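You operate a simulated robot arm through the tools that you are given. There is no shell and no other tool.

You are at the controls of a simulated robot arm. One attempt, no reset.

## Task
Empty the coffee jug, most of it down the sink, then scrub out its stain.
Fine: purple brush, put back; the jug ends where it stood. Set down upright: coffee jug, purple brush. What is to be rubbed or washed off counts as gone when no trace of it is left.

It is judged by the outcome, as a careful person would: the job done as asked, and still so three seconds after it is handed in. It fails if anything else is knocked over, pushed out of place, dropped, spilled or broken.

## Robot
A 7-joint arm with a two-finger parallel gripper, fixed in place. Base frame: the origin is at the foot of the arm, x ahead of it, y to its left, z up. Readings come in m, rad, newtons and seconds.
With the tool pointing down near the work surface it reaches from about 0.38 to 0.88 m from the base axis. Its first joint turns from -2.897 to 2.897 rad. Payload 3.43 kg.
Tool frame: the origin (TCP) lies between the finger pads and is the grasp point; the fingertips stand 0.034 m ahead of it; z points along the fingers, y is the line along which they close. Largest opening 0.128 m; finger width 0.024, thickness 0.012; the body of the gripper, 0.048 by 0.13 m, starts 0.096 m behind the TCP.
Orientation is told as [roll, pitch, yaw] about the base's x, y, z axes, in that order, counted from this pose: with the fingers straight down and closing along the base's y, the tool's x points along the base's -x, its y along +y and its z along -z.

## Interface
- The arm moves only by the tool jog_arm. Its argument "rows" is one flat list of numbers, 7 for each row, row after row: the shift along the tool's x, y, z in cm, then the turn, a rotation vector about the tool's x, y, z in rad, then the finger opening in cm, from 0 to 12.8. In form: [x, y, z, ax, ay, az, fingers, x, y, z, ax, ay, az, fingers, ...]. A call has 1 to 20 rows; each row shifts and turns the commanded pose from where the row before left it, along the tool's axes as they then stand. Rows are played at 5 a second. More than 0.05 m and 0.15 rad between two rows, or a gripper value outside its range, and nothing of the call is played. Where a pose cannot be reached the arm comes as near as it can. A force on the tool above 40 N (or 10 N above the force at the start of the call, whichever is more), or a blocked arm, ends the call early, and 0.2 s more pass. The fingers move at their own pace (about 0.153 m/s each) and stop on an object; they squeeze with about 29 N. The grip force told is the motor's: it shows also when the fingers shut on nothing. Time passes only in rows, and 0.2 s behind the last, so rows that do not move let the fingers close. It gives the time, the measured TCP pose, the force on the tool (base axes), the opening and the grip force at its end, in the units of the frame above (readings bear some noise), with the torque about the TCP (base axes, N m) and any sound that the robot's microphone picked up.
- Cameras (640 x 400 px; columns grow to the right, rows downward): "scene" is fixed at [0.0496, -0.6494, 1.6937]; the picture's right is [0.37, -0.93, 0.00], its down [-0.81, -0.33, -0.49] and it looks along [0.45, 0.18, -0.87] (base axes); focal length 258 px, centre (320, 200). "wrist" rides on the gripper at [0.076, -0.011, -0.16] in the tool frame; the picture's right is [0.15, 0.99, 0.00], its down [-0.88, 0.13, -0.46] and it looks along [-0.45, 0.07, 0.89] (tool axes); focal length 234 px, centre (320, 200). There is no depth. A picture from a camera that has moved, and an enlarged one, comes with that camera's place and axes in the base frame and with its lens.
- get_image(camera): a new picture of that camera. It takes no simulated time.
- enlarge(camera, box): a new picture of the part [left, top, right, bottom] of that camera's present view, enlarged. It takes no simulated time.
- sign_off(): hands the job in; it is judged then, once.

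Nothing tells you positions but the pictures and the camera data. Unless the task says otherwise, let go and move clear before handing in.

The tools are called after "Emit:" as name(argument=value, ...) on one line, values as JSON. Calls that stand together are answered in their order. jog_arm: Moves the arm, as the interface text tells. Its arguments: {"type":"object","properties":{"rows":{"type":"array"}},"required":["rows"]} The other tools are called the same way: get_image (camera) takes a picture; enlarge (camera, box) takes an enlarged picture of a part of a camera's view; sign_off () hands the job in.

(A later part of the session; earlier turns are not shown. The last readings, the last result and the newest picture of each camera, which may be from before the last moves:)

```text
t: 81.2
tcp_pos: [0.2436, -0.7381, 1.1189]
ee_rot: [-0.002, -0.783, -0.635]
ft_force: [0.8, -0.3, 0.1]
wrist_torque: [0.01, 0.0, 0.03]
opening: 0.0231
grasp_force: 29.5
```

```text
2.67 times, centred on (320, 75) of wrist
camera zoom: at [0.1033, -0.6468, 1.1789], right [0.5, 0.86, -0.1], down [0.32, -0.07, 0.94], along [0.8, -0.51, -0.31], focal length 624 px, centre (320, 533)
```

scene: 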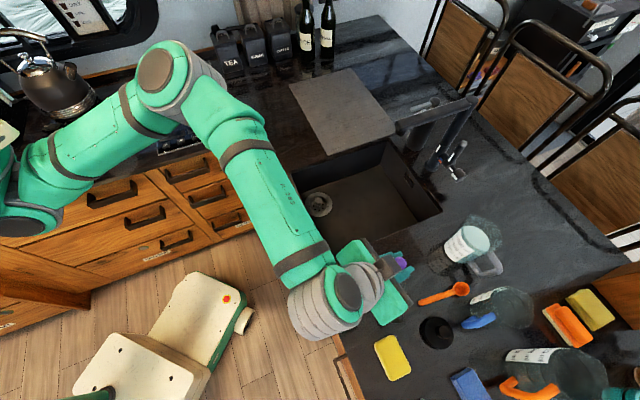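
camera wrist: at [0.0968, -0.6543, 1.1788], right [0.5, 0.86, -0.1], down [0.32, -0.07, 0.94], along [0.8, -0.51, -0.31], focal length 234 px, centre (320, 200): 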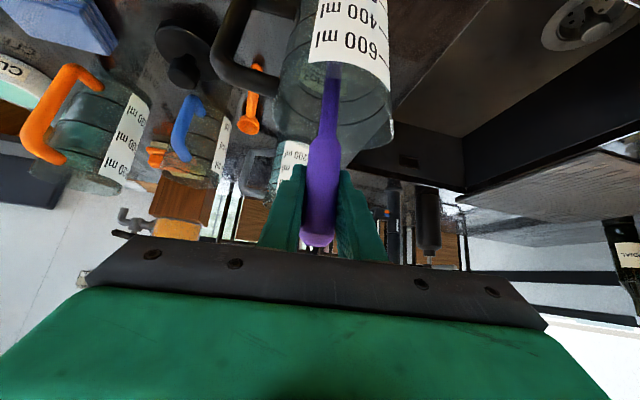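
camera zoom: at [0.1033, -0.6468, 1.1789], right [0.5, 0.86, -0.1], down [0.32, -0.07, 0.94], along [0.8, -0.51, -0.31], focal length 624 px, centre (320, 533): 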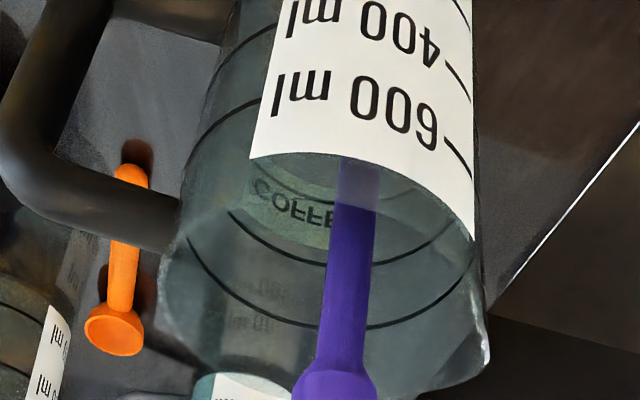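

The jug hasn't moved. Continuing a raster over the bottom, forward part then back, with slightly more pressure.

Emit:
jog_arm(rows=[0.03, 0, 0.03, 0, 0, 0, 0.5, -0.25, 0, 0.25, 0, 0, 0, 0.5, 0, -0.5, 0, 0, 0, 0, 0.5, 0, -0.5, 0, 0, 0, 0, 0.5, 0, -0.5, 0, 0, 0, 0, 0.5, 0, -0.5, 0, 0, 0, 0, 0.5, -0.25, 0, 0.25, 0, 0, 0, 0.5, 0, 0.5, 0, 0, 0, 0, 0.5, 0, 0.5, 0, 0, 0, 0, 0.5, 0, 0.5, 0, 0, 0, 0, 0.5, 0, 0.5, 0, 0, 0, 0, 0.5])

Emit:
jog_arm(rows=[0.25, 0, -0.25, 0, 0, 0, 0.5, 0.25, 0, -0.25, 0, 0, 0, 0.5, 0.25, 0, -0.25, 0, 0, 0, 0.5, 0, -0.5, 0, 0, 0, 0, 0.5, 0, -0.5, 0, 0, 0, 0, 0.5, 0, -0.5, 0, 0, 0, 0, 0.5, 0, -0.5, 0, 0, 0, 0, 0.5, 0.25, 0, -0.25, 0, 0, 0, 0.5, 0, 0.5, 0, 0, 0, 0, 0.5, 0, 0.5, 0, 0, 0, 0, 0.5, 0, 0.5, 0, 0, 0, 0, 0.5, 0, 0.5, 0, 0, 0, 0, 0.5])

Emit:
enlarge(camera="scene", box=[280, 220, 440, 340])

```text
t: 83.6
tcp_pos: [0.2486, -0.7428, 1.1195]
ee_rot: [-0.002, -0.786, -0.638]
ft_force: [-2.9, -2.7, 9.5]
wrist_torque: [-0.39, 0.29, -0.02]
opening: 0.0231
grasp_force: 28.8
```

```text
t: 86.2
tcp_pos: [0.2379, -0.7327, 1.1192]
ee_rot: [-0.001, -0.784, -0.638]
ft_force: [0.2, 0.3, 2.7]
wrist_torque: [-0.04, 0.2, 0.0]
opening: 0.0232
grasp_force: 29.1
```

```text
3.33 times, centred on (360, 280) of scene
camera zoom: at [0.0496, -0.6494, 1.6937], right [0.37, -0.93, 0.0], down [-0.81, -0.33, -0.49], along [0.45, 0.18, -0.87], focal length 861 px, centre (187, -67)
```

zoom: 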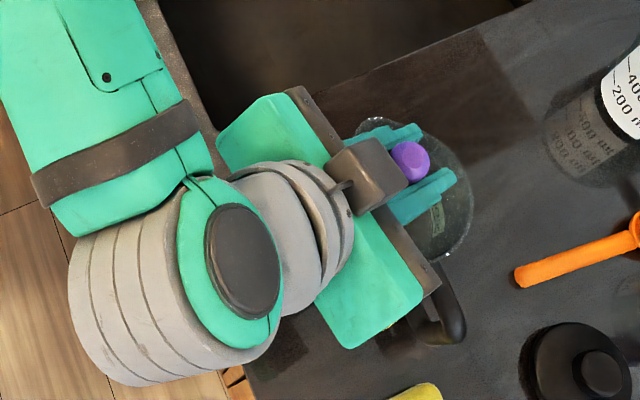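

No jug movement. Finishing the raster toward the left edge of the stain, then I'll raise the brush and inspect.

Emit:
jog_arm(rows=[0, -0.5, 0, 0, 0, 0, 0.5, 0, -0.5, 0, 0, 0, 0, 0.5, 0, -0.5, 0, 0, 0, 0, 0.5, 0, -0.5, 0, 0, 0, 0, 0.5, -0.25, 0, 0.25, 0, 0, 0, 0.5, -0.25, -0.2, 0.25, 0, 0, 0, 0.5, -0.2, -0.1, 0.2, 0, 0, 0, 0.5, -0.2, 0, 0.2, 0, 0, 0, 0.5, 0.2, 0, -0.2, 0, 0, 0, 0.5, 0.2, 0, -0.2, 0, 0, 0, 0.5, 0.2, 0, -0.2, 0, 0, 0, 0.5, 0, 0.4, 0, 0, 0, 0, 0.5, 0, 0.4, 0, 0, 0, 0, 0.5, -0.2, 0.5, 0.2, 0, 0, 0, 0.5])

Emit:
enlarge(camera="scene", box=[280, 220, 440, 340])

```text
t: 89.2
tcp_pos: [0.2375, -0.7457, 1.1189]
ee_rot: [-0.001, -0.786, -0.635]
ft_force: [-0.9, 0.3, 0.9]
wrist_torque: [0.0, 0.0, -0.02]
opening: 0.0232
grasp_force: 28.9
```

```text
3.33 times, centred on (360, 280) of scene
camera zoom: at [0.0496, -0.6494, 1.6937], right [0.37, -0.93, 0.0], down [-0.81, -0.33, -0.49], along [0.45, 0.18, -0.87], focal length 861 px, centre (187, -67)
```

zoom: 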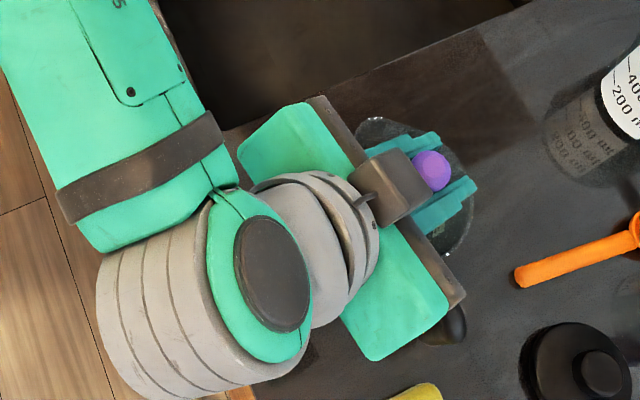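

Raising the brush out of the jug and moving it aside (forward) to inspect the bottom.

Emit:
jog_arm(rows=[-0.7, 0, -0.7, 0, 0, 0, 0.5, -1.4, 0, -1.4, 0, 0, 0, 0.5, -1.4, 0, -1.4, 0, 0, 0, 0.5, -1.4, 0, -1.4, 0, 0, 0, 0.5, -1.4, 0, -1.4, 0, 0, 0, 0.5, -1.4, 0, -1.4, 0, 0, 0, 0.5, -1.4, 0, -1.4, 0, 0, 0, 0.5, -1.4, 0, -1.4, 0, 0, 0, 0.5, -1.4, 0, -1.4, 0, 0, 0, 0.5, -1.5, 0, 1.5, 0, 0, 0, 0.5, -1.7, 0.55, 1.7, 0, 0, 0, 0.5, -1.7, 0.55, 1.7, 0, 0, 0, 0.5, -1.7, 0.55, 1.7, 0, 0, 0, 0.5, -1.7, 0.55, 1.7, 0, 0, 0, 0.5, -1.7, 0.55, 1.7, 0, 0, 0, 0.5, -0.1, 0.5, 0.1, 0, 0, 0, 0.5, 0, 0, 0, 0, 0, 0, 0.5])

Emit:
get_image(camera="scene")

Emit:
enlarge(camera="scene", box=[320, 220, 480, 320])

Emit:
enlarge(camera="scene", box=[340, 240, 420, 320])

```text
t: 92.8
tcp_pos: [0.3719, -0.8054, 1.2871]
ee_rot: [-0.001, -0.783, -0.635]
ft_force: [0.1, -0.2, -0.3]
wrist_torque: [0.04, 0.0, 0.0]
opening: 0.0229
grasp_force: 29.2
```

```text
taken
```

scene: 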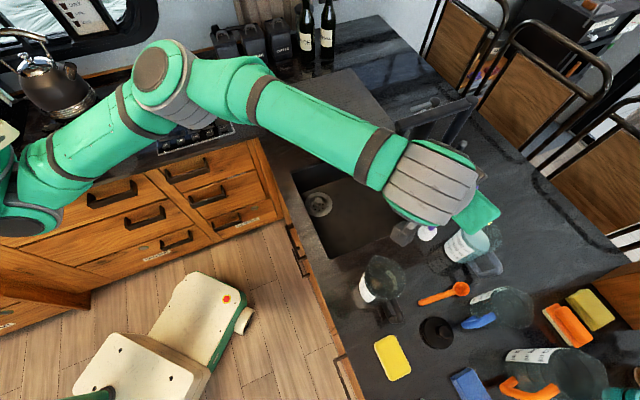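

```text
4.00 times, centred on (400, 270) of scene
camera zoom: at [0.0496, -0.6494, 1.6937], right [0.37, -0.93, 0.0], down [-0.81, -0.33, -0.49], along [0.45, 0.18, -0.87], focal length 1034 px, centre (0, -80)
```

zoom: 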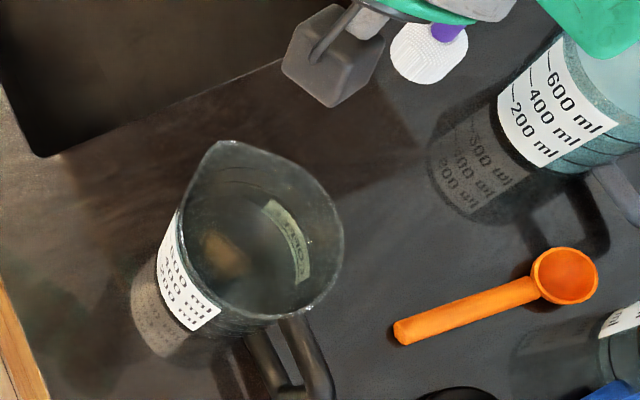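

```text
5.00 times, centred on (380, 280) of scene
camera zoom: at [0.0496, -0.6494, 1.6937], right [0.37, -0.93, 0.0], down [-0.81, -0.33, -0.49], along [0.45, 0.18, -0.87], focal length 1292 px, centre (20, -200)
```

zoom: 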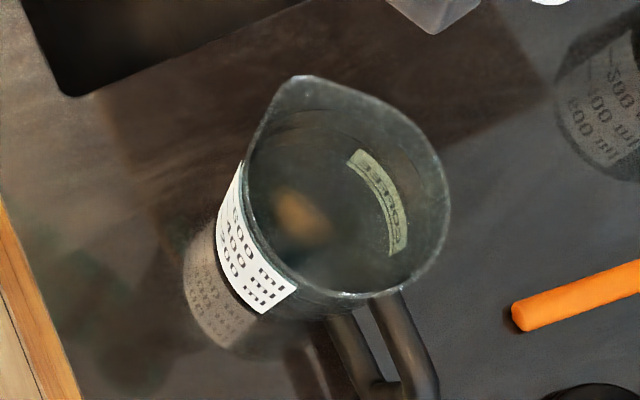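

Great progress: only a small patch remains, on the spout side of the bottom. Going back in to scrub that spot with a bit more pressure.

Emit:
jog_arm(rows=[1.0, -0.3, -1.0, 0, 0, 0, 0.5, 1.8, -0.5, -1.8, 0, 0, 0, 0.5, 1.8, -0.5, -1.8, 0, 0, 0, 0.5, 1.8, -0.5, -1.8, 0, 0, 0, 0.5, 1.8, -0.5, -1.8, 0, 0, 0, 0.5, 1.3, -0.5, -1.3, 0, 0, 0, 0.5, 0.5, -0.2, -0.5, 0, 0, 0, 0.5, 0, 0, 0, 0, 0, 0, 0.5, 1.06, 0, 1.06, 0, 0, 0, 0.5, 1.06, 0, 1.06, 0, 0, 0, 0.5, 0, 0, 0, 0, 0, 0, 0.5])

Emit:
enlarge(camera="wrist", box=[250, 0, 430, 120])

```text
t: 95.2
tcp_pos: [0.2399, -0.744, 1.2497]
ee_rot: [0.003, -0.776, -0.639]
ft_force: [0.6, 0.0, -0.2]
wrist_torque: [0.01, 0.0, 0.01]
opening: 0.0233
grasp_force: 29.0
```

```text
3.33 times, centred on (340, 60) of wrist
camera zoom: at [0.0995, -0.6547, 1.311], right [0.5, 0.86, -0.1], down [0.33, -0.08, 0.94], along [0.8, -0.51, -0.32], focal length 781 px, centre (253, 667)
```

zoom: 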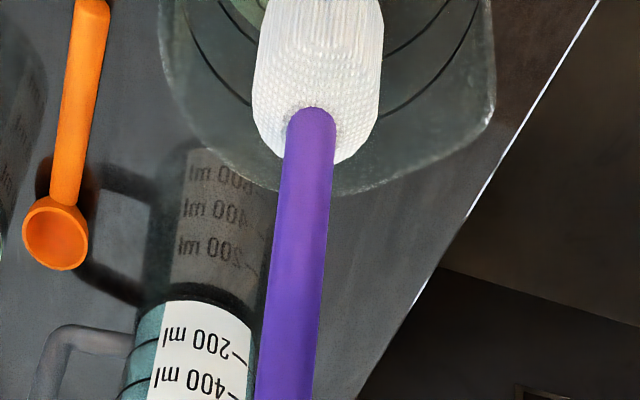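

Emit:
jog_arm(rows=[1.06, 0, 1.06, 0, 0, 0, 0.5, 1.06, 0, 1.06, 0, 0, 0, 0.5, 1.06, 0, 1.06, 0, 0, 0, 0.5, 1.06, 0, 1.06, 0, 0, 0, 0.5, 1.06, 0, 1.06, 0, 0, 0, 0.5, 1.06, 0, 1.06, 0, 0, 0, 0.5, 1.06, 0, 1.06, 0, 0, 0, 0.5, 1.06, 0, 1.06, 0, 0, 0, 0.5, 0.3, 0, 0.3, 0, 0, 0, 0.5, 0, 0, 0, 0, 0, 0, 0.5])

```text
t: 97.4
tcp_pos: [0.2402, -0.7435, 1.1332]
ee_rot: [0.002, -0.787, -0.636]
ft_force: [-0.6, 0.8, -0.7]
wrist_torque: [0.01, 0.02, -0.01]
opening: 0.0232
grasp_force: 29.3
```

Emit:
jog_arm(rows=[0.283, 0, 0.283, 0, 0, 0, 0.5, 0.283, 0, 0.283, 0, 0, 0, 0.5, 0.283, 0, 0.283, 0, 0, 0, 0.5, 0.07, 0, 0.07, 0, 0, 0, 0.5, 0, 0, 0, 0, 0, 0, 0.5, 0, 0, 0, 0, 0, 0, 0.5])

Emit:
jog_arm(rows=[0.035, 0, 0.035, 0, 0, 0, 0.5, 0, 0, 0, 0, 0, 0, 0.5, 0, 0, 0, 0, 0, 0, 0.5])

```text
t: 98.8
tcp_pos: [0.2401, -0.7443, 1.1202]
ee_rot: [-0.001, -0.783, -0.637]
ft_force: [0.2, 0.1, -0.2]
wrist_torque: [0.02, -0.02, 0.0]
opening: 0.0232
grasp_force: 28.7
```

```text
t: 99.6
tcp_pos: [0.2401, -0.7438, 1.1196]
ee_rot: [0.0, -0.785, -0.636]
ft_force: [-0.1, 0.1, -1.2]
wrist_torque: [0.01, -0.01, -0.03]
opening: 0.0232
grasp_force: 29.4
```

Emit:
jog_arm(rows=[0.05, 0, 0.05, 0, 0, 0, 0.5, 0, 0, 0, 0, 0, 0, 0.5, 0, 0, 0, 0, 0, 0, 0.5])

Emit:
jog_arm(rows=[0.035, 0, 0.035, 0, 0, 0, 0.5, 0, 0, 0, 0, 0, 0, 0.5, 0, 0, 0, 0, 0, 0, 0.5])

```text
t: 100.4
tcp_pos: [0.2399, -0.7446, 1.1191]
ee_rot: [-0.001, -0.783, -0.637]
ft_force: [-0.4, -0.1, 0.1]
wrist_torque: [-0.01, -0.04, 0.0]
opening: 0.0232
grasp_force: 29.1
```

```text
t: 101.2
tcp_pos: [0.2396, -0.7435, 1.1182]
ee_rot: [-0.002, -0.787, -0.636]
ft_force: [0.4, -0.5, 2.8]
wrist_torque: [-0.06, -0.06, -0.01]
opening: 0.0231
grasp_force: 28.9
```

Contact about 3.5 N. Adding a touch of pressure and scrubbing the spout-side and forward part.

Emit:
jog_arm(rows=[0.025, 0, 0.025, 0, 0, 0, 0.5, 0, 0.4, 0, 0, 0, 0, 0.5, 0, 0.4, 0, 0, 0, 0, 0.5, 0, 0.3, 0, 0, 0, 0, 0.5, -0.283, 0, 0.283, 0, 0, 0, 0.5, 0, -0.4, 0, 0, 0, 0, 0.5, 0, -0.4, 0, 0, 0, 0, 0.5, 0, -0.4, 0, 0, 0, 0, 0.5, -0.283, 0, 0.283, 0, 0, 0, 0.5, 0, 0.4, 0, 0, 0, 0, 0.5, 0, 0.4, 0, 0, 0, 0, 0.5, 0, 0.3, 0, 0, 0, 0, 0.5, 0.283, 0, -0.283, 0, 0, 0, 0.5])

Emit:
jog_arm(rows=[0, -0.4, 0, 0, 0, 0, 0.5, 0, -0.4, 0, 0, 0, 0, 0.5, 0.283, 0, -0.283, 0, 0, 0, 0.5, 0, 0.4, 0, 0, 0, 0, 0.5, 0, 0.4, 0, 0, 0, 0, 0.5, 0.283, 0, -0.283, 0, 0, 0, 0.5, 0, -0.4, 0, 0, 0, 0, 0.5, 0, -0.4, 0, 0, 0, 0, 0.5, -0.283, 0, 0.283, 0, 0, 0, 0.5, -0.283, 0, 0.283, 0, 0, 0, 0.5, 0, 0.4, 0, 0, 0, 0, 0.5, 0, 0, 0, 0, 0, 0, 0.5])

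Emit:
enlarge(camera="scene", box=[280, 220, 440, 340])

```text
t: 104.0
tcp_pos: [0.2509, -0.7394, 1.1187]
ee_rot: [0.0, -0.785, -0.636]
ft_force: [2.0, -2.4, 9.3]
wrist_torque: [-0.36, -0.43, 0.0]
opening: 0.0234
grasp_force: 28.9
```

```text
t: 106.6
tcp_pos: [0.2476, -0.7417, 1.1165]
ee_rot: [-0.001, -0.784, -0.638]
ft_force: [-0.5, 0.1, 3.0]
wrist_torque: [-0.13, 0.17, 0.0]
opening: 0.0233
grasp_force: 29.1
```

```text
3.33 times, centred on (360, 280) of scene
camera zoom: at [0.0496, -0.6494, 1.6937], right [0.37, -0.93, 0.0], down [-0.81, -0.33, -0.49], along [0.45, 0.18, -0.87], focal length 861 px, centre (187, -67)
```

zoom: 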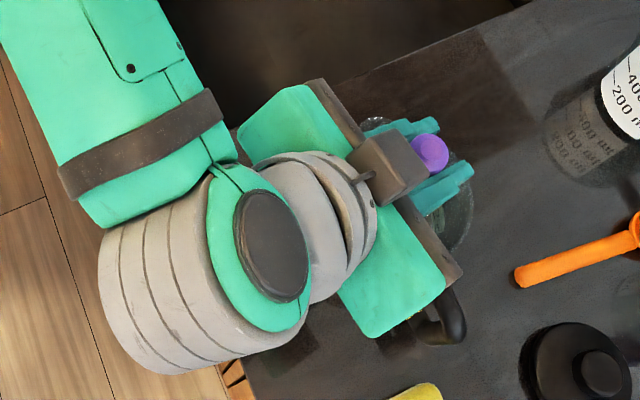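

Emit:
jog_arm(rows=[-0.283, 0, 0.283, 0, 0, 0, 0.5, 0.283, 0, -0.283, 0, 0, 0, 0.5, 0.283, 0, -0.283, 0, 0, 0, 0.5, 0, -0.4, 0, 0, 0, 0, 0.5, -0.283, 0, 0.283, 0, 0, 0, 0.5, -0.283, 0, 0.283, 0, 0, 0, 0.5, 0, -0.4, 0, 0, 0, 0, 0.5, 0.283, 0, -0.283, 0, 0, 0, 0.5, 0.283, 0, -0.283, 0, 0, 0, 0.5, 0, -0.4, 0, 0, 0, 0, 0.5, -0.283, 0, 0.283, 0, 0, 0, 0.5, 0, 0.4, 0, 0, 0, 0, 0.5, 0, 0.3, 0, 0, 0, 0, 0.5, 0, 0, 0, 0, 0, 0, 0.5])

Emit:
jog_arm(rows=[-0.7, 0, -0.7, 0, 0, 0, 0.5, -1.4, 0, -1.4, 0, 0, 0, 0.5, -1.4, 0, -1.4, 0, 0, 0, 0.5, -1.4, 0, -1.4, 0, 0, 0, 0.5, -1.4, 0, -1.4, 0, 0, 0, 0.5, -1.4, 0, -1.4, 0, 0, 0, 0.5, -1.4, 0, -1.4, 0, 0, 0, 0.5, -1.4, 0, -1.4, 0, 0, 0, 0.5, -1.4, 0, -1.4, 0, 0, 0, 0.5, -1.5, 0, 1.5, 0, 0, 0, 0.5, -1.7, 0.5, 1.7, 0, 0, 0, 0.5, -1.7, 0.5, 1.7, 0, 0, 0, 0.5, -1.7, 0.5, 1.7, 0, 0, 0, 0.5, -1.7, 0.5, 1.7, 0, 0, 0, 0.5, -1.5, 0.5, 1.5, 0, 0, 0, 0.5, 0, 0, 0, 0, 0, 0, 0.5])

Emit:
enlarge(camera="scene", box=[320, 220, 480, 320])

Emit:
enlarge(camera="scene", box=[350, 250, 410, 300])

```text
t: 109.6
tcp_pos: [0.2441, -0.7455, 1.1176]
ee_rot: [0.001, -0.785, -0.636]
ft_force: [0.9, -2.0, 5.8]
wrist_torque: [-0.2, 0.08, 0.03]
opening: 0.0231
grasp_force: 28.9
```

```text
t: 113.0
tcp_pos: [0.372, -0.8087, 1.2887]
ee_rot: [-0.001, -0.784, -0.637]
ft_force: [-0.5, -0.3, -0.2]
wrist_torque: [-0.06, -0.01, -0.01]
opening: 0.0234
grasp_force: 29.2
```

```text
4.00 times, centred on (400, 270) of scene
camera zoom: at [0.0496, -0.6494, 1.6937], right [0.37, -0.93, 0.0], down [-0.81, -0.33, -0.49], along [0.45, 0.18, -0.87], focal length 1034 px, centre (0, -80)
```

zoom: 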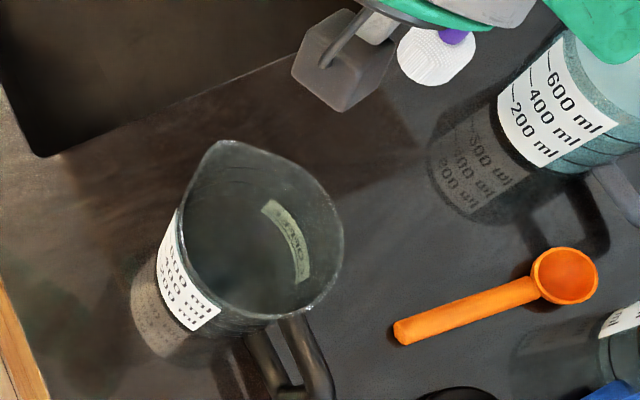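

```text
8.00 times, centred on (380, 275) of scene
camera zoom: at [0.0496, -0.6494, 1.6937], right [0.37, -0.93, 0.0], down [-0.81, -0.33, -0.49], along [0.45, 0.18, -0.87], focal length 2067 px, centre (-160, -400)
```

zoom: 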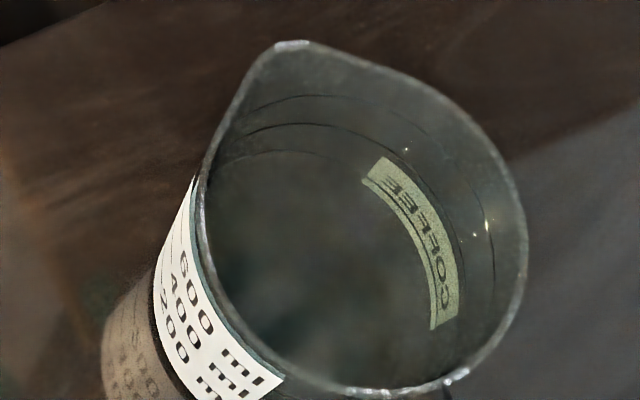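

The scene view shows no stain left. To check the part hidden by the label, I'll take a straight-down look with the wrist camera, keeping the brush held high and clear.

Emit:
jog_arm(rows=[-1.41, 0, -1.41, 0, 0, 0, 0.5, -1.41, 0, -1.41, 0, 0, 0, 0.5, 1.556, -0.27, -1.555, 0, 0.125, 0, 0.5, 1.738, -0.27, -1.349, 0, 0.125, 0, 0.5, 1.893, -0.27, -1.122, 0, 0.125, 0, 0.5, 2.018, -0.27, -0.877, 0, 0.125, 0, 0.5, 2.111, -0.27, -0.619, 0, 0.125, 0, 0.5, 2.172, -0.27, -0.35, 0, 0.125, 0, 0.5, 2.199, -0.27, -0.077, 0, 0.125, 0, 0.5, 2.191, -0.27, 0.198, 0, 0.125, 0, 0.5, 2.149, -0.27, 0.469, 0, 0.125, 0, 0.5, 2.074, -0.27, 0.734, 0, 0.125, 0, 0.5, 0, 0, 0, 0, 0, 0, 0.5])

Emit:
get_image(camera="wrist")

Emit:
get_image(camera="scene")

```text
t: 115.8
tcp_pos: [0.1706, -0.6674, 1.2891]
ee_rot: [0.014, 0.489, -0.63]
ft_force: [-0.5, -0.2, 0.1]
wrist_torque: [-0.06, -0.06, -0.01]
opening: 0.0233
grasp_force: 29.5
out of reach, approached as far as the arm can: row 8, 9, 10, 11, 12
```

```text
taken
camera wrist: at [0.1691, -0.6825, 1.4673], right [0.48, 0.87, 0.08], down [0.88, -0.48, -0.01], along [0.03, 0.07, -1.0], focal length 234 px, centre (320, 200)
```

wrist: 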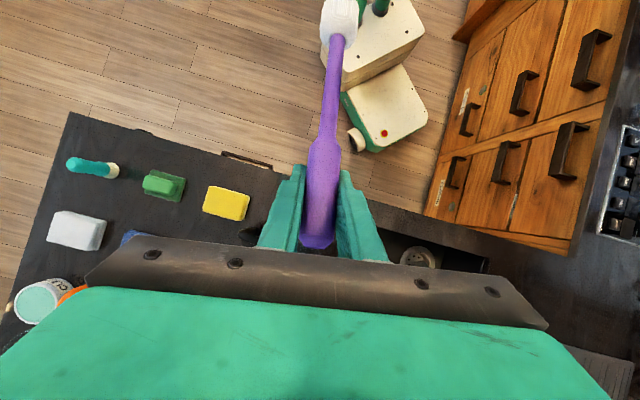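

```text
taken
```

scene: 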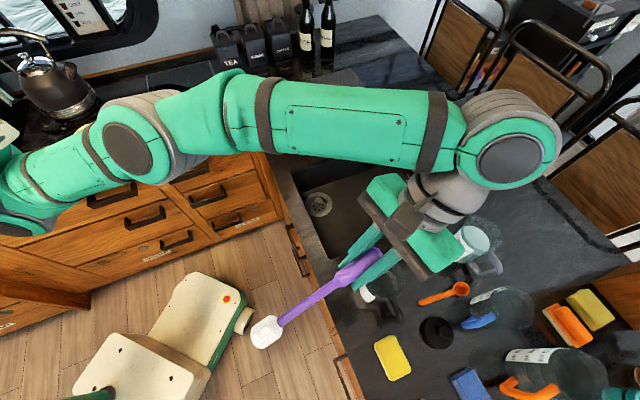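

The closed gripper now hides the jug from this camera. I'll shift sideways and lower a bit so the jug's mouth appears beside the fingers.

Emit:
jog_arm(rows=[-1.0, 2.56, 1.05, 0, 0, 0, 0.5, -1.0, 2.56, 1.05, 0, 0, 0, 0.5, -1.0, 2.56, 1.05, 0, 0, 0, 0.5, -1.0, 2.56, 1.05, 0, 0, 0, 0.5, -1.0, 2.56, 1.05, 0, 0, 0, 0.5, 0, 0, 0, 0, 0, 0, 0.5])

Emit:
get_image(camera="wrist")

```text
t: 117.2
tcp_pos: [0.2611, -0.5736, 1.2395]
ee_rot: [0.001, 0.464, -0.636]
ft_force: [-0.4, -0.5, -0.4]
wrist_torque: [-0.03, -0.06, -0.03]
opening: 0.0231
grasp_force: 28.8
```

```text
taken
camera wrist: at [0.2586, -0.584, 1.4164], right [0.48, 0.87, 0.07], down [0.87, -0.48, 0.01], along [0.04, 0.05, -1.0], focal length 234 px, centre (320, 200)
```

wrist: 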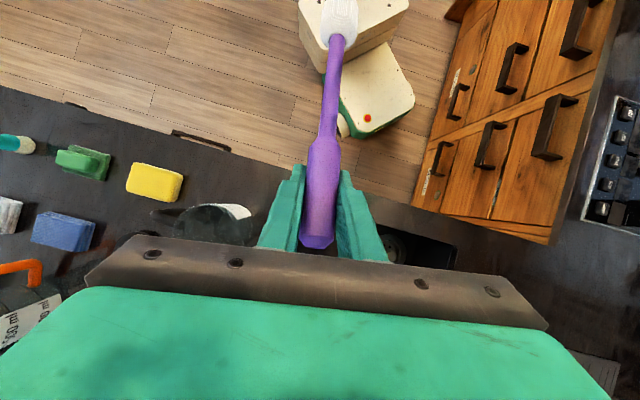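

Emit:
enlarge(camera="wrist", box=[140, 180, 290, 260])

```text
4.27 times, centred on (215, 220) of wrist
camera zoom: at [0.2586, -0.584, 1.4164], right [0.48, 0.87, 0.07], down [0.87, -0.48, 0.01], along [0.04, 0.05, -1.0], focal length 999 px, centre (768, 115)
```

zoom: 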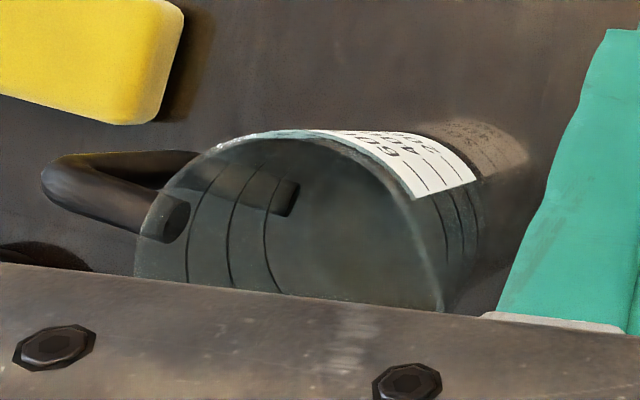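

Emit:
enlarge(camera="wrist", box=[205, 205, 255, 250])

```text
8.89 times, centred on (230, 228) of wrist
camera zoom: at [0.2586, -0.584, 1.4164], right [0.48, 0.87, 0.07], down [0.87, -0.48, 0.01], along [0.04, 0.05, -1.0], focal length 2082 px, centre (1120, -44)
```

zoom: 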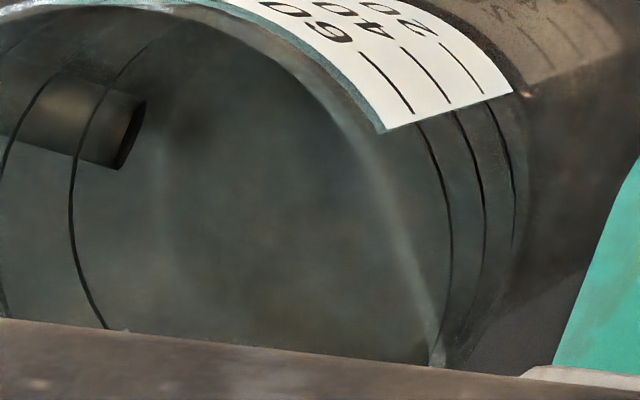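

Emit:
enlarge(camera="scene", box=[350, 250, 410, 300])

Emit:
enlarge(camera="scene", box=[365, 265, 395, 295])

```text
8.00 times, centred on (380, 275) of scene
camera zoom: at [0.0496, -0.6494, 1.6937], right [0.37, -0.93, 0.0], down [-0.81, -0.33, -0.49], along [0.45, 0.18, -0.87], focal length 2067 px, centre (-160, -400)
```

zoom: 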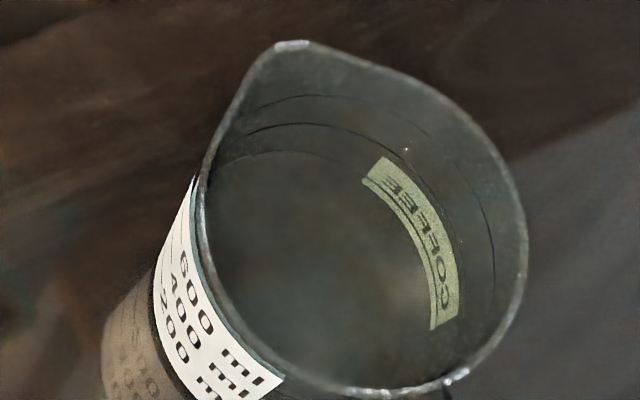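

```text
13.33 times, centred on (380, 280) of scene
camera zoom: at [0.0496, -0.6494, 1.6937], right [0.37, -0.93, 0.0], down [-0.81, -0.33, -0.49], along [0.45, 0.18, -0.87], focal length 3446 px, centre (-480, -867)
```

zoom: 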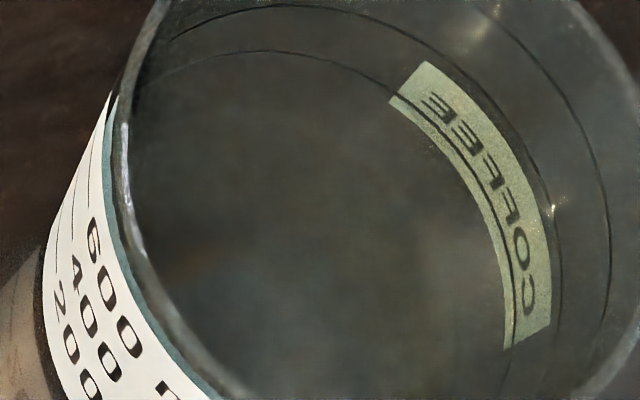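

Near half looks clean too. Before returning the brush I'll do one more thorough pass over the whole bottom to be sure; moving back above the jug.

Emit:
jog_arm(rows=[1.12, 0, -2.235, 0, 0, 0, 0.5, 1.12, 0, -2.235, 0, 0, 0, 0.5, -1.341, 0, -0.673, 0, -0.125, 0, 0.5, -1.414, 0, -0.5, 0, -0.125, 0, 0.5, -1.465, 0, -0.32, 0, -0.125, 0, 0.5, -1.494, 0, -0.135, 0, -0.125, 0, 0.5, -1.499, 0, 0.052, 0, -0.125, 0, 0.5, -1.481, 0, 0.239, 0, -0.125, 0, 0.5, -1.439, 0, 0.422, 0, -0.125, 0, 0.5, -1.376, 0, 0.598, 0, -0.125, 0, 0.5, -1.291, 0, 0.765, 0, -0.125, 0, 0.5, -1.185, 0, 0.92, 0, -0.125, 0, 0.5, 0, 0, 0, 0, 0, 0, 0.5])

Emit:
get_image(camera="wrist")

Emit:
get_image(camera="scene")

```text
t: 120.0
tcp_pos: [0.3864, -0.6635, 1.2813]
ee_rot: [-0.005, -0.768, -0.631]
ft_force: [0.0, -1.0, -1.2]
wrist_torque: [0.0, 0.01, 0.01]
opening: 0.0233
grasp_force: 29.3
```

```text
taken
camera wrist: at [0.2463, -0.5738, 1.3433], right [0.5, 0.86, -0.11], down [0.33, -0.08, 0.94], along [0.8, -0.51, -0.33], focal length 234 px, centre (320, 200)
```

wrist: 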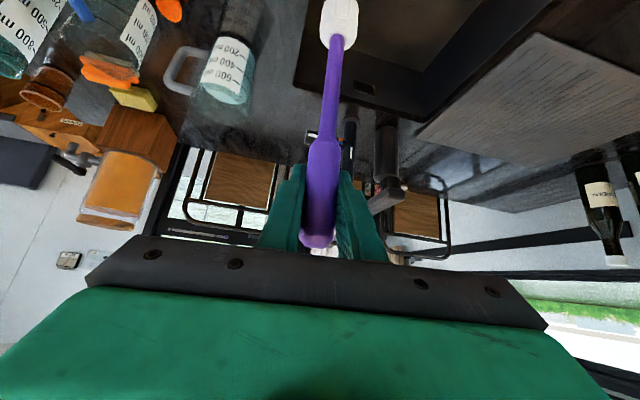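

```text
taken
```

scene: 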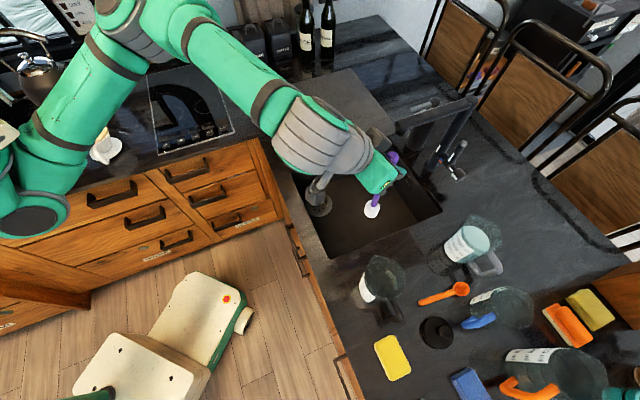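

Emit:
jog_arm(rows=[0.5, -1.5, -0.5, 0, 0, 0, 0.5, 0.9, -2.76, -0.9, 0, 0, 0, 0.5, 0.9, -2.76, -0.9, 0, 0, 0, 0.5, 0.9, -2.76, -0.9, 0, 0, 0, 0.5, 0.9, -2.76, -0.9, 0, 0, 0, 0.5, 0.85, -2.76, -0.85, 0, 0, 0, 0.5, 0, 0, 0, 0, 0, 0, 0.5, 0, 0, 0, 0, 0, 0, 0.5])

Emit:
enlarge(camera="wrist", box=[250, 0, 430, 120])

```text
t: 121.8
tcp_pos: [0.2361, -0.748, 1.2747]
ee_rot: [0.006, -0.763, -0.642]
ft_force: [0.1, 0.6, -1.8]
wrist_torque: [0.01, 0.01, 0.0]
opening: 0.0232
grasp_force: 28.5
```

```text
3.33 times, centred on (340, 60) of wrist
camera zoom: at [0.0977, -0.6584, 1.338], right [0.5, 0.86, -0.1], down [0.33, -0.09, 0.94], along [0.8, -0.5, -0.33], focal length 781 px, centre (253, 667)
```

zoom: 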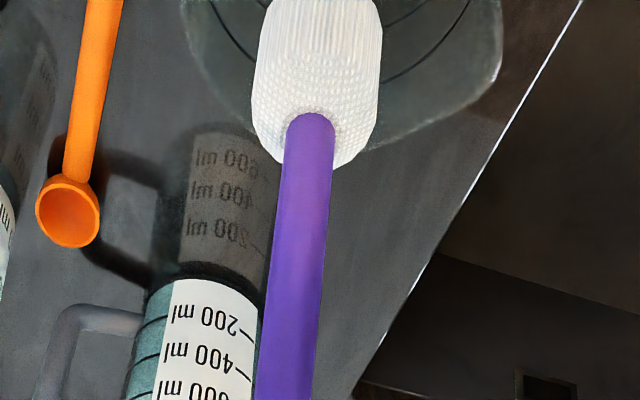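

Emit:
jog_arm(rows=[1.06, 0.4, 1.06, 0, 0, 0, 0.5, 1.06, 0, 1.06, 0, 0, 0, 0.5, 1.06, 0, 1.06, 0, 0, 0, 0.5, 1.06, 0, 1.06, 0, 0, 0, 0.5, 1.06, 0, 1.06, 0, 0, 0, 0.5, 1.06, 0, 1.06, 0, 0, 0, 0.5, 1.06, 0, 1.06, 0, 0, 0, 0.5, 1.06, 0, 1.06, 0, 0, 0, 0.5, 1.06, 0, 1.06, 0, 0, 0, 0.5, 0, 0, 0, 0, 0, 0, 0.5])

```text
t: 124.0
tcp_pos: [0.2387, -0.7421, 1.1557]
ee_rot: [-0.002, -0.785, -0.636]
ft_force: [0.2, -0.8, -0.7]
wrist_torque: [0.02, 0.0, -0.02]
opening: 0.0232
grasp_force: 28.9
```

Emit:
jog_arm(rows=[1.06, 0, 1.06, 0, 0, 0, 0.5, 0.85, 0, 0.85, 0, 0, 0, 0.5, 0.42, 0, 0.42, 0, 0, 0, 0.5, 0.14, 0, 0.14, 0, 0, 0, 0.5, 0, 0, 0, 0, 0, 0, 0.5, 0, 0, 0, 0, 0, 0, 0.5])

Emit:
jog_arm(rows=[0.05, 0, 0.05, 0, 0, 0, 0.5, 0, 0, 0, 0, 0, 0, 0.5, 0, 0, 0, 0, 0, 0, 0.5])

```text
t: 125.4
tcp_pos: [0.2389, -0.7422, 1.121]
ee_rot: [0.0, -0.784, -0.637]
ft_force: [0.0, 0.1, -0.9]
wrist_torque: [-0.04, 0.02, 0.05]
opening: 0.0236
grasp_force: 29.0
```

```text
t: 126.2
tcp_pos: [0.2388, -0.7425, 1.1208]
ee_rot: [0.001, -0.783, -0.637]
ft_force: [0.5, -0.6, 0.6]
wrist_torque: [0.0, -0.01, 0.03]
opening: 0.0232
grasp_force: 28.9
```

Emit:
jog_arm(rows=[0.07, 0, 0.07, 0, 0, 0, 0.5, 0, 0, 0, 0, 0, 0, 0.5, 0, 0, 0, 0, 0, 0, 0.5])

Emit:
jog_arm(rows=[0.05, 0, 0.05, 0, 0, 0, 0.5, 0, 0, 0, 0, 0, 0, 0.5, 0, 0, 0, 0, 0, 0, 0.5])

```text
t: 127.0
tcp_pos: [0.2381, -0.7434, 1.1185]
ee_rot: [0.002, -0.783, -0.637]
ft_force: [-0.2, 0.2, -0.8]
wrist_torque: [0.01, -0.03, 0.0]
opening: 0.0232
grasp_force: 28.3
```

```text
t: 127.8
tcp_pos: [0.2387, -0.7419, 1.1192]
ee_rot: [-0.001, -0.785, -0.638]
ft_force: [0.9, -0.5, 2.6]
wrist_torque: [0.01, 0.07, -0.01]
opening: 0.023
grasp_force: 29.8
```

Contact about 3–4 N again. Thorough raster over the whole bottom.

Emit:
jog_arm(rows=[0.02, 0, 0.02, 0, 0, 0, 0.5, 0.283, -0.1, -0.283, 0, 0, 0, 0.5, 0.283, -0.1, -0.283, 0, 0, 0, 0.5, 0, 0.35, 0, 0, 0, 0, 0.5, 0, 0.35, 0, 0, 0, 0, 0.5, 0, -0.467, 0, 0, 0, 0, 0.5, 0, -0.467, 0, 0, 0, 0, 0.5, 0, -0.467, 0, 0, 0, 0, 0.5, -0.283, 0, 0.283, 0, 0, 0, 0.5, 0, 0.45, 0, 0, 0, 0, 0.5, 0, 0.45, 0, 0, 0, 0, 0.5, 0, 0.45, 0, 0, 0, 0, 0.5, 0, 0.45, 0, 0, 0, 0, 0.5, -0.283, 0, 0.283, 0, 0, 0, 0.5, 0, -0.48, 0, 0, 0, 0, 0.5, 0, -0.48, 0, 0, 0, 0, 0.5, 0, -0.48, 0, 0, 0, 0, 0.5, 0, -0.48, 0, 0, 0, 0, 0.5, 0, -0.48, 0, 0, 0, 0, 0.5])

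Emit:
enlarge(camera="scene", box=[280, 220, 440, 340])

```text
t: 131.8
tcp_pos: [0.2298, -0.7559, 1.1172]
ee_rot: [0.0, -0.784, -0.636]
ft_force: [1.9, 2.2, 9.7]
wrist_torque: [0.48, -0.31, 0.02]
opening: 0.0233
grasp_force: 28.8
```

```text
3.33 times, centred on (360, 280) of scene
camera zoom: at [0.0496, -0.6494, 1.6937], right [0.37, -0.93, 0.0], down [-0.81, -0.33, -0.49], along [0.45, 0.18, -0.87], focal length 861 px, centre (187, -67)
```

zoom: 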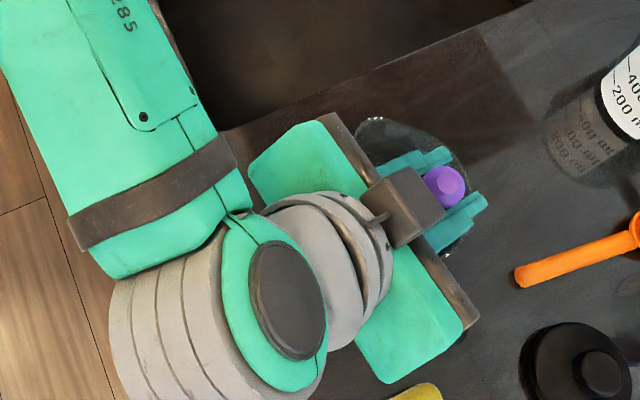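

Emit:
jog_arm(rows=[-0.283, 0, 0.283, 0, 0, 0, 0.5, 0, 0.433, 0, 0, 0, 0, 0.5, 0, 0.433, 0, 0, 0, 0, 0.5, 0, 0.433, 0, 0, 0, 0, 0.5, 0, 0.433, 0, 0, 0, 0, 0.5, 0, 0.433, 0, 0, 0, 0, 0.5, 0, 0.433, 0, 0, 0, 0, 0.5, -0.283, 0, 0.283, 0, 0, 0, 0.5, 0, -0.5, 0, 0, 0, 0, 0.5, 0, -0.5, 0, 0, 0, 0, 0.5, 0, -0.5, 0, 0, 0, 0, 0.5, 0, -0.5, 0, 0, 0, 0, 0.5, 0, -0.5, 0, 0, 0, 0, 0.5, -0.283, 0.2, 0.283, 0, 0, 0, 0.5, 0, 0.42, 0, 0, 0, 0, 0.5, 0, 0.42, 0, 0, 0, 0, 0.5, 0, 0.42, 0, 0, 0, 0, 0.5, 0, 0.42, 0, 0, 0, 0, 0.5, 0, 0.42, 0, 0, 0, 0, 0.5])

Emit:
jog_arm(rows=[0.283, 0, -0.283, 0, 0, 0, 0.5, 0.283, 0, -0.283, 0, 0, 0, 0.5, 0.283, 0, -0.283, 0, 0, 0, 0.5, 0, -0.4, 0, 0, 0, 0, 0.5, -0.283, 0, 0.283, 0, 0, 0, 0.5, -0.283, 0, 0.283, 0, 0, 0, 0.5, 0, -0.4, 0, 0, 0, 0, 0.5, 0.283, 0, -0.283, 0, 0, 0, 0.5, 0.283, 0, -0.283, 0, 0, 0, 0.5, 0, -0.4, 0, 0, 0, 0, 0.5, -0.283, 0, 0.283, 0, 0, 0, 0.5, -0.283, 0, 0.283, 0, 0, 0, 0.5, 0.283, 0.3, -0.283, 0, 0, 0, 0.5, 0, 0, 0, 0, 0, 0, 0.5])

Emit:
enlarge(camera="scene", box=[280, 220, 440, 340])

```text
t: 135.8
tcp_pos: [0.2534, -0.744, 1.117]
ee_rot: [0.0, -0.783, -0.637]
ft_force: [0.0, 1.1, -0.4]
wrist_torque: [-0.01, -0.02, 0.02]
opening: 0.0231
grasp_force: 28.8
```

```text
t: 138.8
tcp_pos: [0.2416, -0.7454, 1.1181]
ee_rot: [0.001, -0.783, -0.637]
ft_force: [0.7, -0.9, -0.9]
wrist_torque: [0.02, -0.01, 0.01]
opening: 0.0231
grasp_force: 28.8
```

```text
3.33 times, centred on (360, 280) of scene
camera zoom: at [0.0496, -0.6494, 1.6937], right [0.37, -0.93, 0.0], down [-0.81, -0.33, -0.49], along [0.45, 0.18, -0.87], focal length 861 px, centre (187, -67)
```

zoom: 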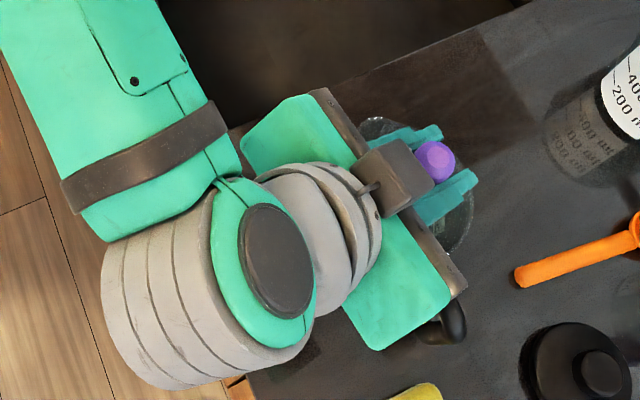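

Emit:
jog_arm(rows=[0.07, 0, 0.07, 0, 0, 0, 0.5, 0, 0, 0, 0, 0, 0, 0.5, 0, 0, 0, 0, 0, 0, 0.5])

```text
t: 139.6
tcp_pos: [0.244, -0.7466, 1.118]
ee_rot: [0.0, -0.785, -0.636]
ft_force: [-0.4, 0.0, 1.4]
wrist_torque: [0.02, -0.04, -0.05]
opening: 0.0232
grasp_force: 28.8
```

Emit:
jog_arm(rows=[0.035, 0, 0.035, 0, 0, 0, 0.5, 0, 0.4, 0, 0, 0, 0, 0.5, 0, 0.4, 0, 0, 0, 0, 0.5, 0, 0.4, 0, 0, 0, 0, 0.5, -0.283, 0, 0.283, 0, 0, 0, 0.5, 0, -0.48, 0, 0, 0, 0, 0.5, 0, -0.48, 0, 0, 0, 0, 0.5, 0, -0.48, 0, 0, 0, 0, 0.5, 0, -0.48, 0, 0, 0, 0, 0.5, 0, -0.48, 0, 0, 0, 0, 0.5, -0.283, 0, 0.283, 0, 0, 0, 0.5, 0, 0.48, 0, 0, 0, 0, 0.5, 0, 0.48, 0, 0, 0, 0, 0.5, 0, 0.48, 0, 0, 0, 0, 0.5, 0, 0.48, 0, 0, 0, 0, 0.5, 0, 0.48, 0, 0, 0, 0, 0.5, 0.283, 0, -0.283, 0, 0, 0, 0.5, 0, -0.48, 0, 0, 0, 0, 0.5, 0, -0.48, 0, 0, 0, 0, 0.5])

Emit:
enlarge(camera="scene", box=[280, 220, 440, 340])

```text
t: 143.6
tcp_pos: [0.2465, -0.7458, 1.1155]
ee_rot: [0.0, -0.784, -0.636]
ft_force: [1.3, 2.5, 9.1]
wrist_torque: [0.51, -0.25, 0.01]
opening: 0.0232
grasp_force: 28.7
```

```text
3.33 times, centred on (360, 280) of scene
camera zoom: at [0.0496, -0.6494, 1.6937], right [0.37, -0.93, 0.0], down [-0.81, -0.33, -0.49], along [0.45, 0.18, -0.87], focal length 861 px, centre (187, -67)
```

zoom: 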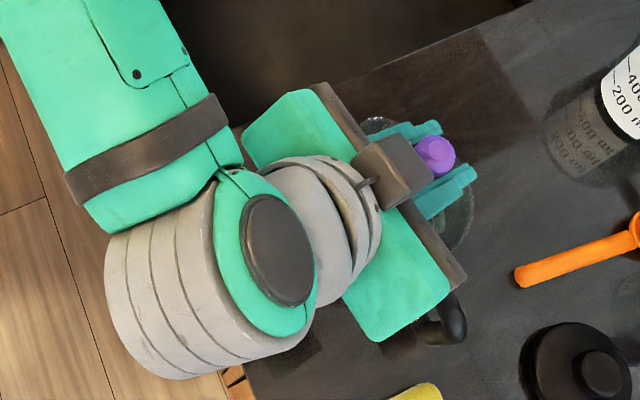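

Good pressure throughout. A couple of central strokes, then lifting out and moving over the brush's home position, and inspecting.

Emit:
jog_arm(rows=[0, -0.48, 0, 0, 0, 0, 0.5, 0.283, 0, -0.283, 0, 0, 0, 0.5, 0, 0.48, 0, 0, 0, 0, 0.5, -0.7, 0, -0.7, 0, 0, 0, 0.5, -1.4, 0, -1.4, 0, 0, 0, 0.5, -1.4, 0, -1.4, 0, 0, 0, 0.5, -1.4, 0, -1.4, 0, 0, 0, 0.5, -1.4, 0, -1.4, 0, 0, 0, 0.5, -1.4, 0, -1.4, 0, 0, 0, 0.5, -1.4, 0, -1.4, 0, 0, 0, 0.5, -1.4, 0, -1.4, 0, 0, 0, 0.5, -1.4, 0, -1.4, 0, 0, 0, 0.5, -1.3, 0.4, 1.3, 0, 0, 0, 0.5, -1.7, 0.48, 1.7, 0, 0, 0, 0.5, -1.7, 0.48, 1.7, 0, 0, 0, 0.5, -1.7, 0.48, 1.7, 0, 0, 0, 0.5, -1.7, 0.48, 1.7, 0, 0, 0, 0.5, -1.6, 0.48, 1.6, 0, 0, 0, 0.5, 0, 0, 0, 0, 0, 0, 0.5])

Emit:
enlarge(camera="scene", box=[320, 220, 480, 320])

Emit:
enlarge(camera="scene", box=[350, 250, 410, 300])

Emit:
get_image(camera="wrist")

```text
t: 147.6
tcp_pos: [0.3725, -0.8027, 1.2835]
ee_rot: [0.001, -0.785, -0.637]
ft_force: [0.3, -0.5, -0.6]
wrist_torque: [0.02, -0.01, 0.01]
opening: 0.0231
grasp_force: 28.7
```

```text
4.00 times, centred on (400, 270) of scene
camera zoom: at [0.0496, -0.6494, 1.6937], right [0.37, -0.93, 0.0], down [-0.81, -0.33, -0.49], along [0.45, 0.18, -0.87], focal length 1034 px, centre (0, -80)
```

zoom: 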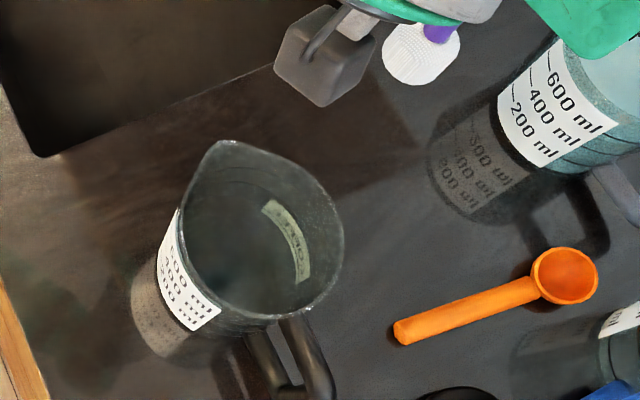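

```text
8.00 times, centred on (380, 275) of scene
camera zoom: at [0.0496, -0.6494, 1.6937], right [0.37, -0.93, 0.0], down [-0.81, -0.33, -0.49], along [0.45, 0.18, -0.87], focal length 2067 px, centre (-160, -400)
```

zoom: 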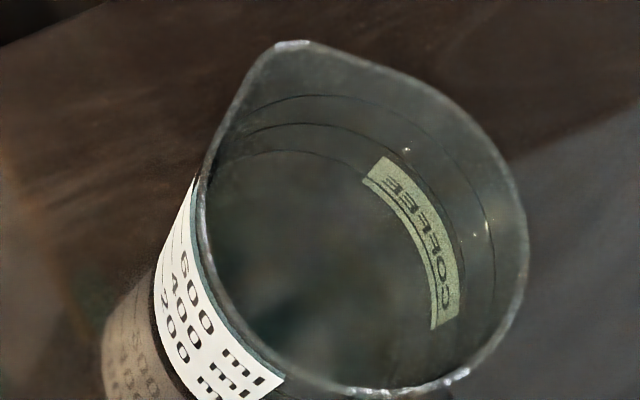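

```text
taken
camera wrist: at [0.2318, -0.7117, 1.3437], right [0.51, 0.86, -0.1], down [0.32, -0.07, 0.94], along [0.8, -0.51, -0.31], focal length 234 px, centre (320, 200)
```

wrist: 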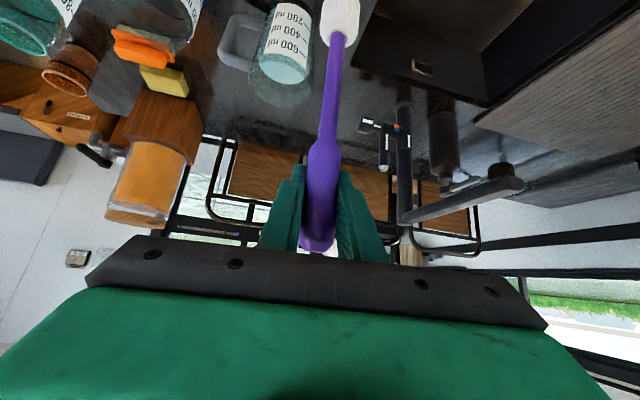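

No trace visible from here, and the jug stands unmoved. Lowering the brush back onto its original spot.

Emit:
jog_arm(rows=[1.06, 0, 1.06, 0, 0, 0, 0.5, 1.06, 0, 1.06, 0, 0, 0, 0.5, 1.06, 0, 1.06, 0, 0, 0, 0.5, 1.06, 0, 1.06, 0, 0, 0, 0.5, 1.06, 0, 1.06, 0, 0, 0, 0.5, 1.06, 0, 1.06, 0, 0, 0, 0.5, 1.06, 0, 1.06, 0, 0, 0, 0.5, 1.06, 0, 1.06, 0, 0, 0, 0.5, 1.06, 0, 1.06, 0, 0, 0, 0.5, 1.06, 0, 1.06, 0, 0, 0, 0.5, 0.5, 0, 0.5, 0, 0, 0, 0.5, 0, 0, 0, 0, 0, 0, 0.5])

Emit:
get_image(camera="wrist")

```text
t: 150.2
tcp_pos: [0.3695, -0.803, 1.1275]
ee_rot: [0.0, -0.784, -0.636]
ft_force: [0.1, 0.1, -0.3]
wrist_torque: [0.0, 0.0, -0.02]
opening: 0.023
grasp_force: 29.0
```

```text
taken
camera wrist: at [0.2294, -0.7122, 1.1869], right [0.51, 0.86, -0.1], down [0.32, -0.07, 0.94], along [0.8, -0.51, -0.31], focal length 234 px, centre (320, 200)
```

wrist: 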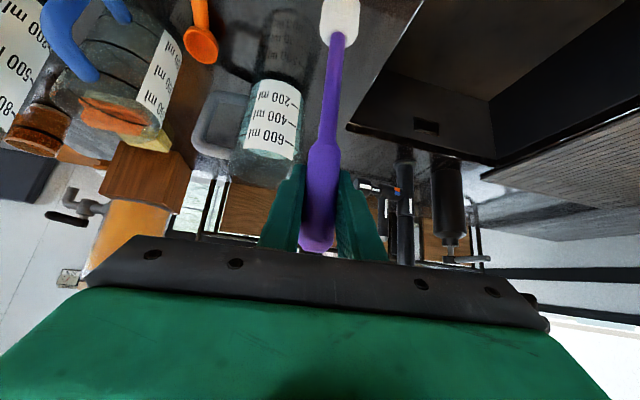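

Emit:
jog_arm(rows=[-0.184, 0.07, 0.184, 0, 0, 0, 0.5, 0.354, 0, 0.354, 0, 0, 0, 0.5, 0.283, 0, 0.283, 0, 0, 0, 0.5, 0.14, 0, 0.14, 0, 0, 0, 0.5, 0, 0, 0, 0, 0, 0, 0.5, 0, 0, 0, 0, 0, 0, 0.5])

Emit:
jog_arm(rows=[0.07, 0, 0.07, 0, 0, 0, 0.5, 0, 0, 0, 0, 0, 0, 0.5, 0, 0, 0, 0, 0, 0, 0.5])

```text
t: 151.6
tcp_pos: [0.3723, -0.8034, 1.118]
ee_rot: [0.001, -0.784, -0.636]
ft_force: [-0.6, -0.3, -0.1]
wrist_torque: [0.0, 0.03, -0.01]
opening: 0.0233
grasp_force: 29.3
```

```text
t: 152.4
tcp_pos: [0.3716, -0.8037, 1.1162]
ee_rot: [0.001, -0.784, -0.636]
ft_force: [0.3, 1.1, -0.1]
wrist_torque: [-0.02, 0.0, 0.0]
opening: 0.0231
grasp_force: 29.6
```

Emit:
jog_arm(rows=[0.07, 0, 0.07, 0, 0, 0, 0.5, 0, 0, 0, 0, 0, 0, 0.5, 0, 0, 0, 0, 0, 0, 0.5])

Emit:
jog_arm(rows=[0.07, 0, 0.07, 0, 0, 0, 0.5, 0, 0, 0, 0, 0, 0, 0.5, 0, 0, 0, 0, 0, 0, 0.5])

```text
t: 153.2
tcp_pos: [0.3723, -0.8045, 1.1149]
ee_rot: [-0.001, -0.784, -0.637]
ft_force: [-0.2, -0.1, -0.4]
wrist_torque: [0.01, 0.01, 0.01]
opening: 0.0232
grasp_force: 29.1
```

```text
t: 154.0
tcp_pos: [0.3725, -0.8019, 1.1136]
ee_rot: [0.0, -0.785, -0.639]
ft_force: [-0.1, -1.1, -0.2]
wrist_torque: [0.01, -0.01, 0.02]
opening: 0.023
grasp_force: 29.0
```

Emit:
jog_arm(rows=[0.07, 0, 0.07, 0, 0, 0, 0.5, 0, 0, 0, 0, 0, 0, 0.5, 0, 0, 0, 0, 0, 0, 0.5])

Emit:
jog_arm(rows=[0.05, 0, 0.05, 0, 0, 0, 0.5, 0, 0, 0, 0, 0, 0, 0.5, 0, 0, 0, 0, 0, 0, 0.5])

```text
t: 154.8
tcp_pos: [0.3722, -0.8042, 1.1125]
ee_rot: [0.001, -0.783, -0.636]
ft_force: [0.3, 0.2, 0.1]
wrist_torque: [0.01, 0.01, -0.01]
opening: 0.023
grasp_force: 29.2
```

```text
t: 155.6
tcp_pos: [0.3725, -0.8032, 1.112]
ee_rot: [-0.002, -0.783, -0.637]
ft_force: [-0.3, 0.5, 0.1]
wrist_torque: [0.0, 0.04, 0.03]
opening: 0.0232
grasp_force: 29.5
```

Emit:
jog_arm(rows=[0.05, 0, 0.05, 0, 0, 0, 0.5, 0, 0, 0, 0, 0, 0, 0.5, 0, 0, 0, 0, 0, 0, 0.5])

Emit:
enlarge(camera="wrist", box=[280, 0, 400, 90])

```text
t: 156.4
tcp_pos: [0.3724, -0.8038, 1.1115]
ee_rot: [0.001, -0.785, -0.636]
ft_force: [-0.9, -0.5, 1.3]
wrist_torque: [-0.01, 0.09, -0.01]
opening: 0.0232
grasp_force: 29.0
```

```text
4.44 times, centred on (340, 45) of wrist
camera zoom: at [0.2322, -0.7127, 1.171], right [0.51, 0.86, -0.1], down [0.32, -0.07, 0.94], along [0.8, -0.51, -0.31], focal length 1041 px, centre (231, 889)
```

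zoom: 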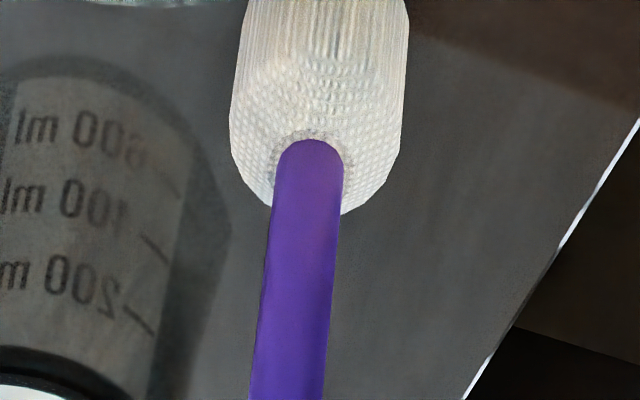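

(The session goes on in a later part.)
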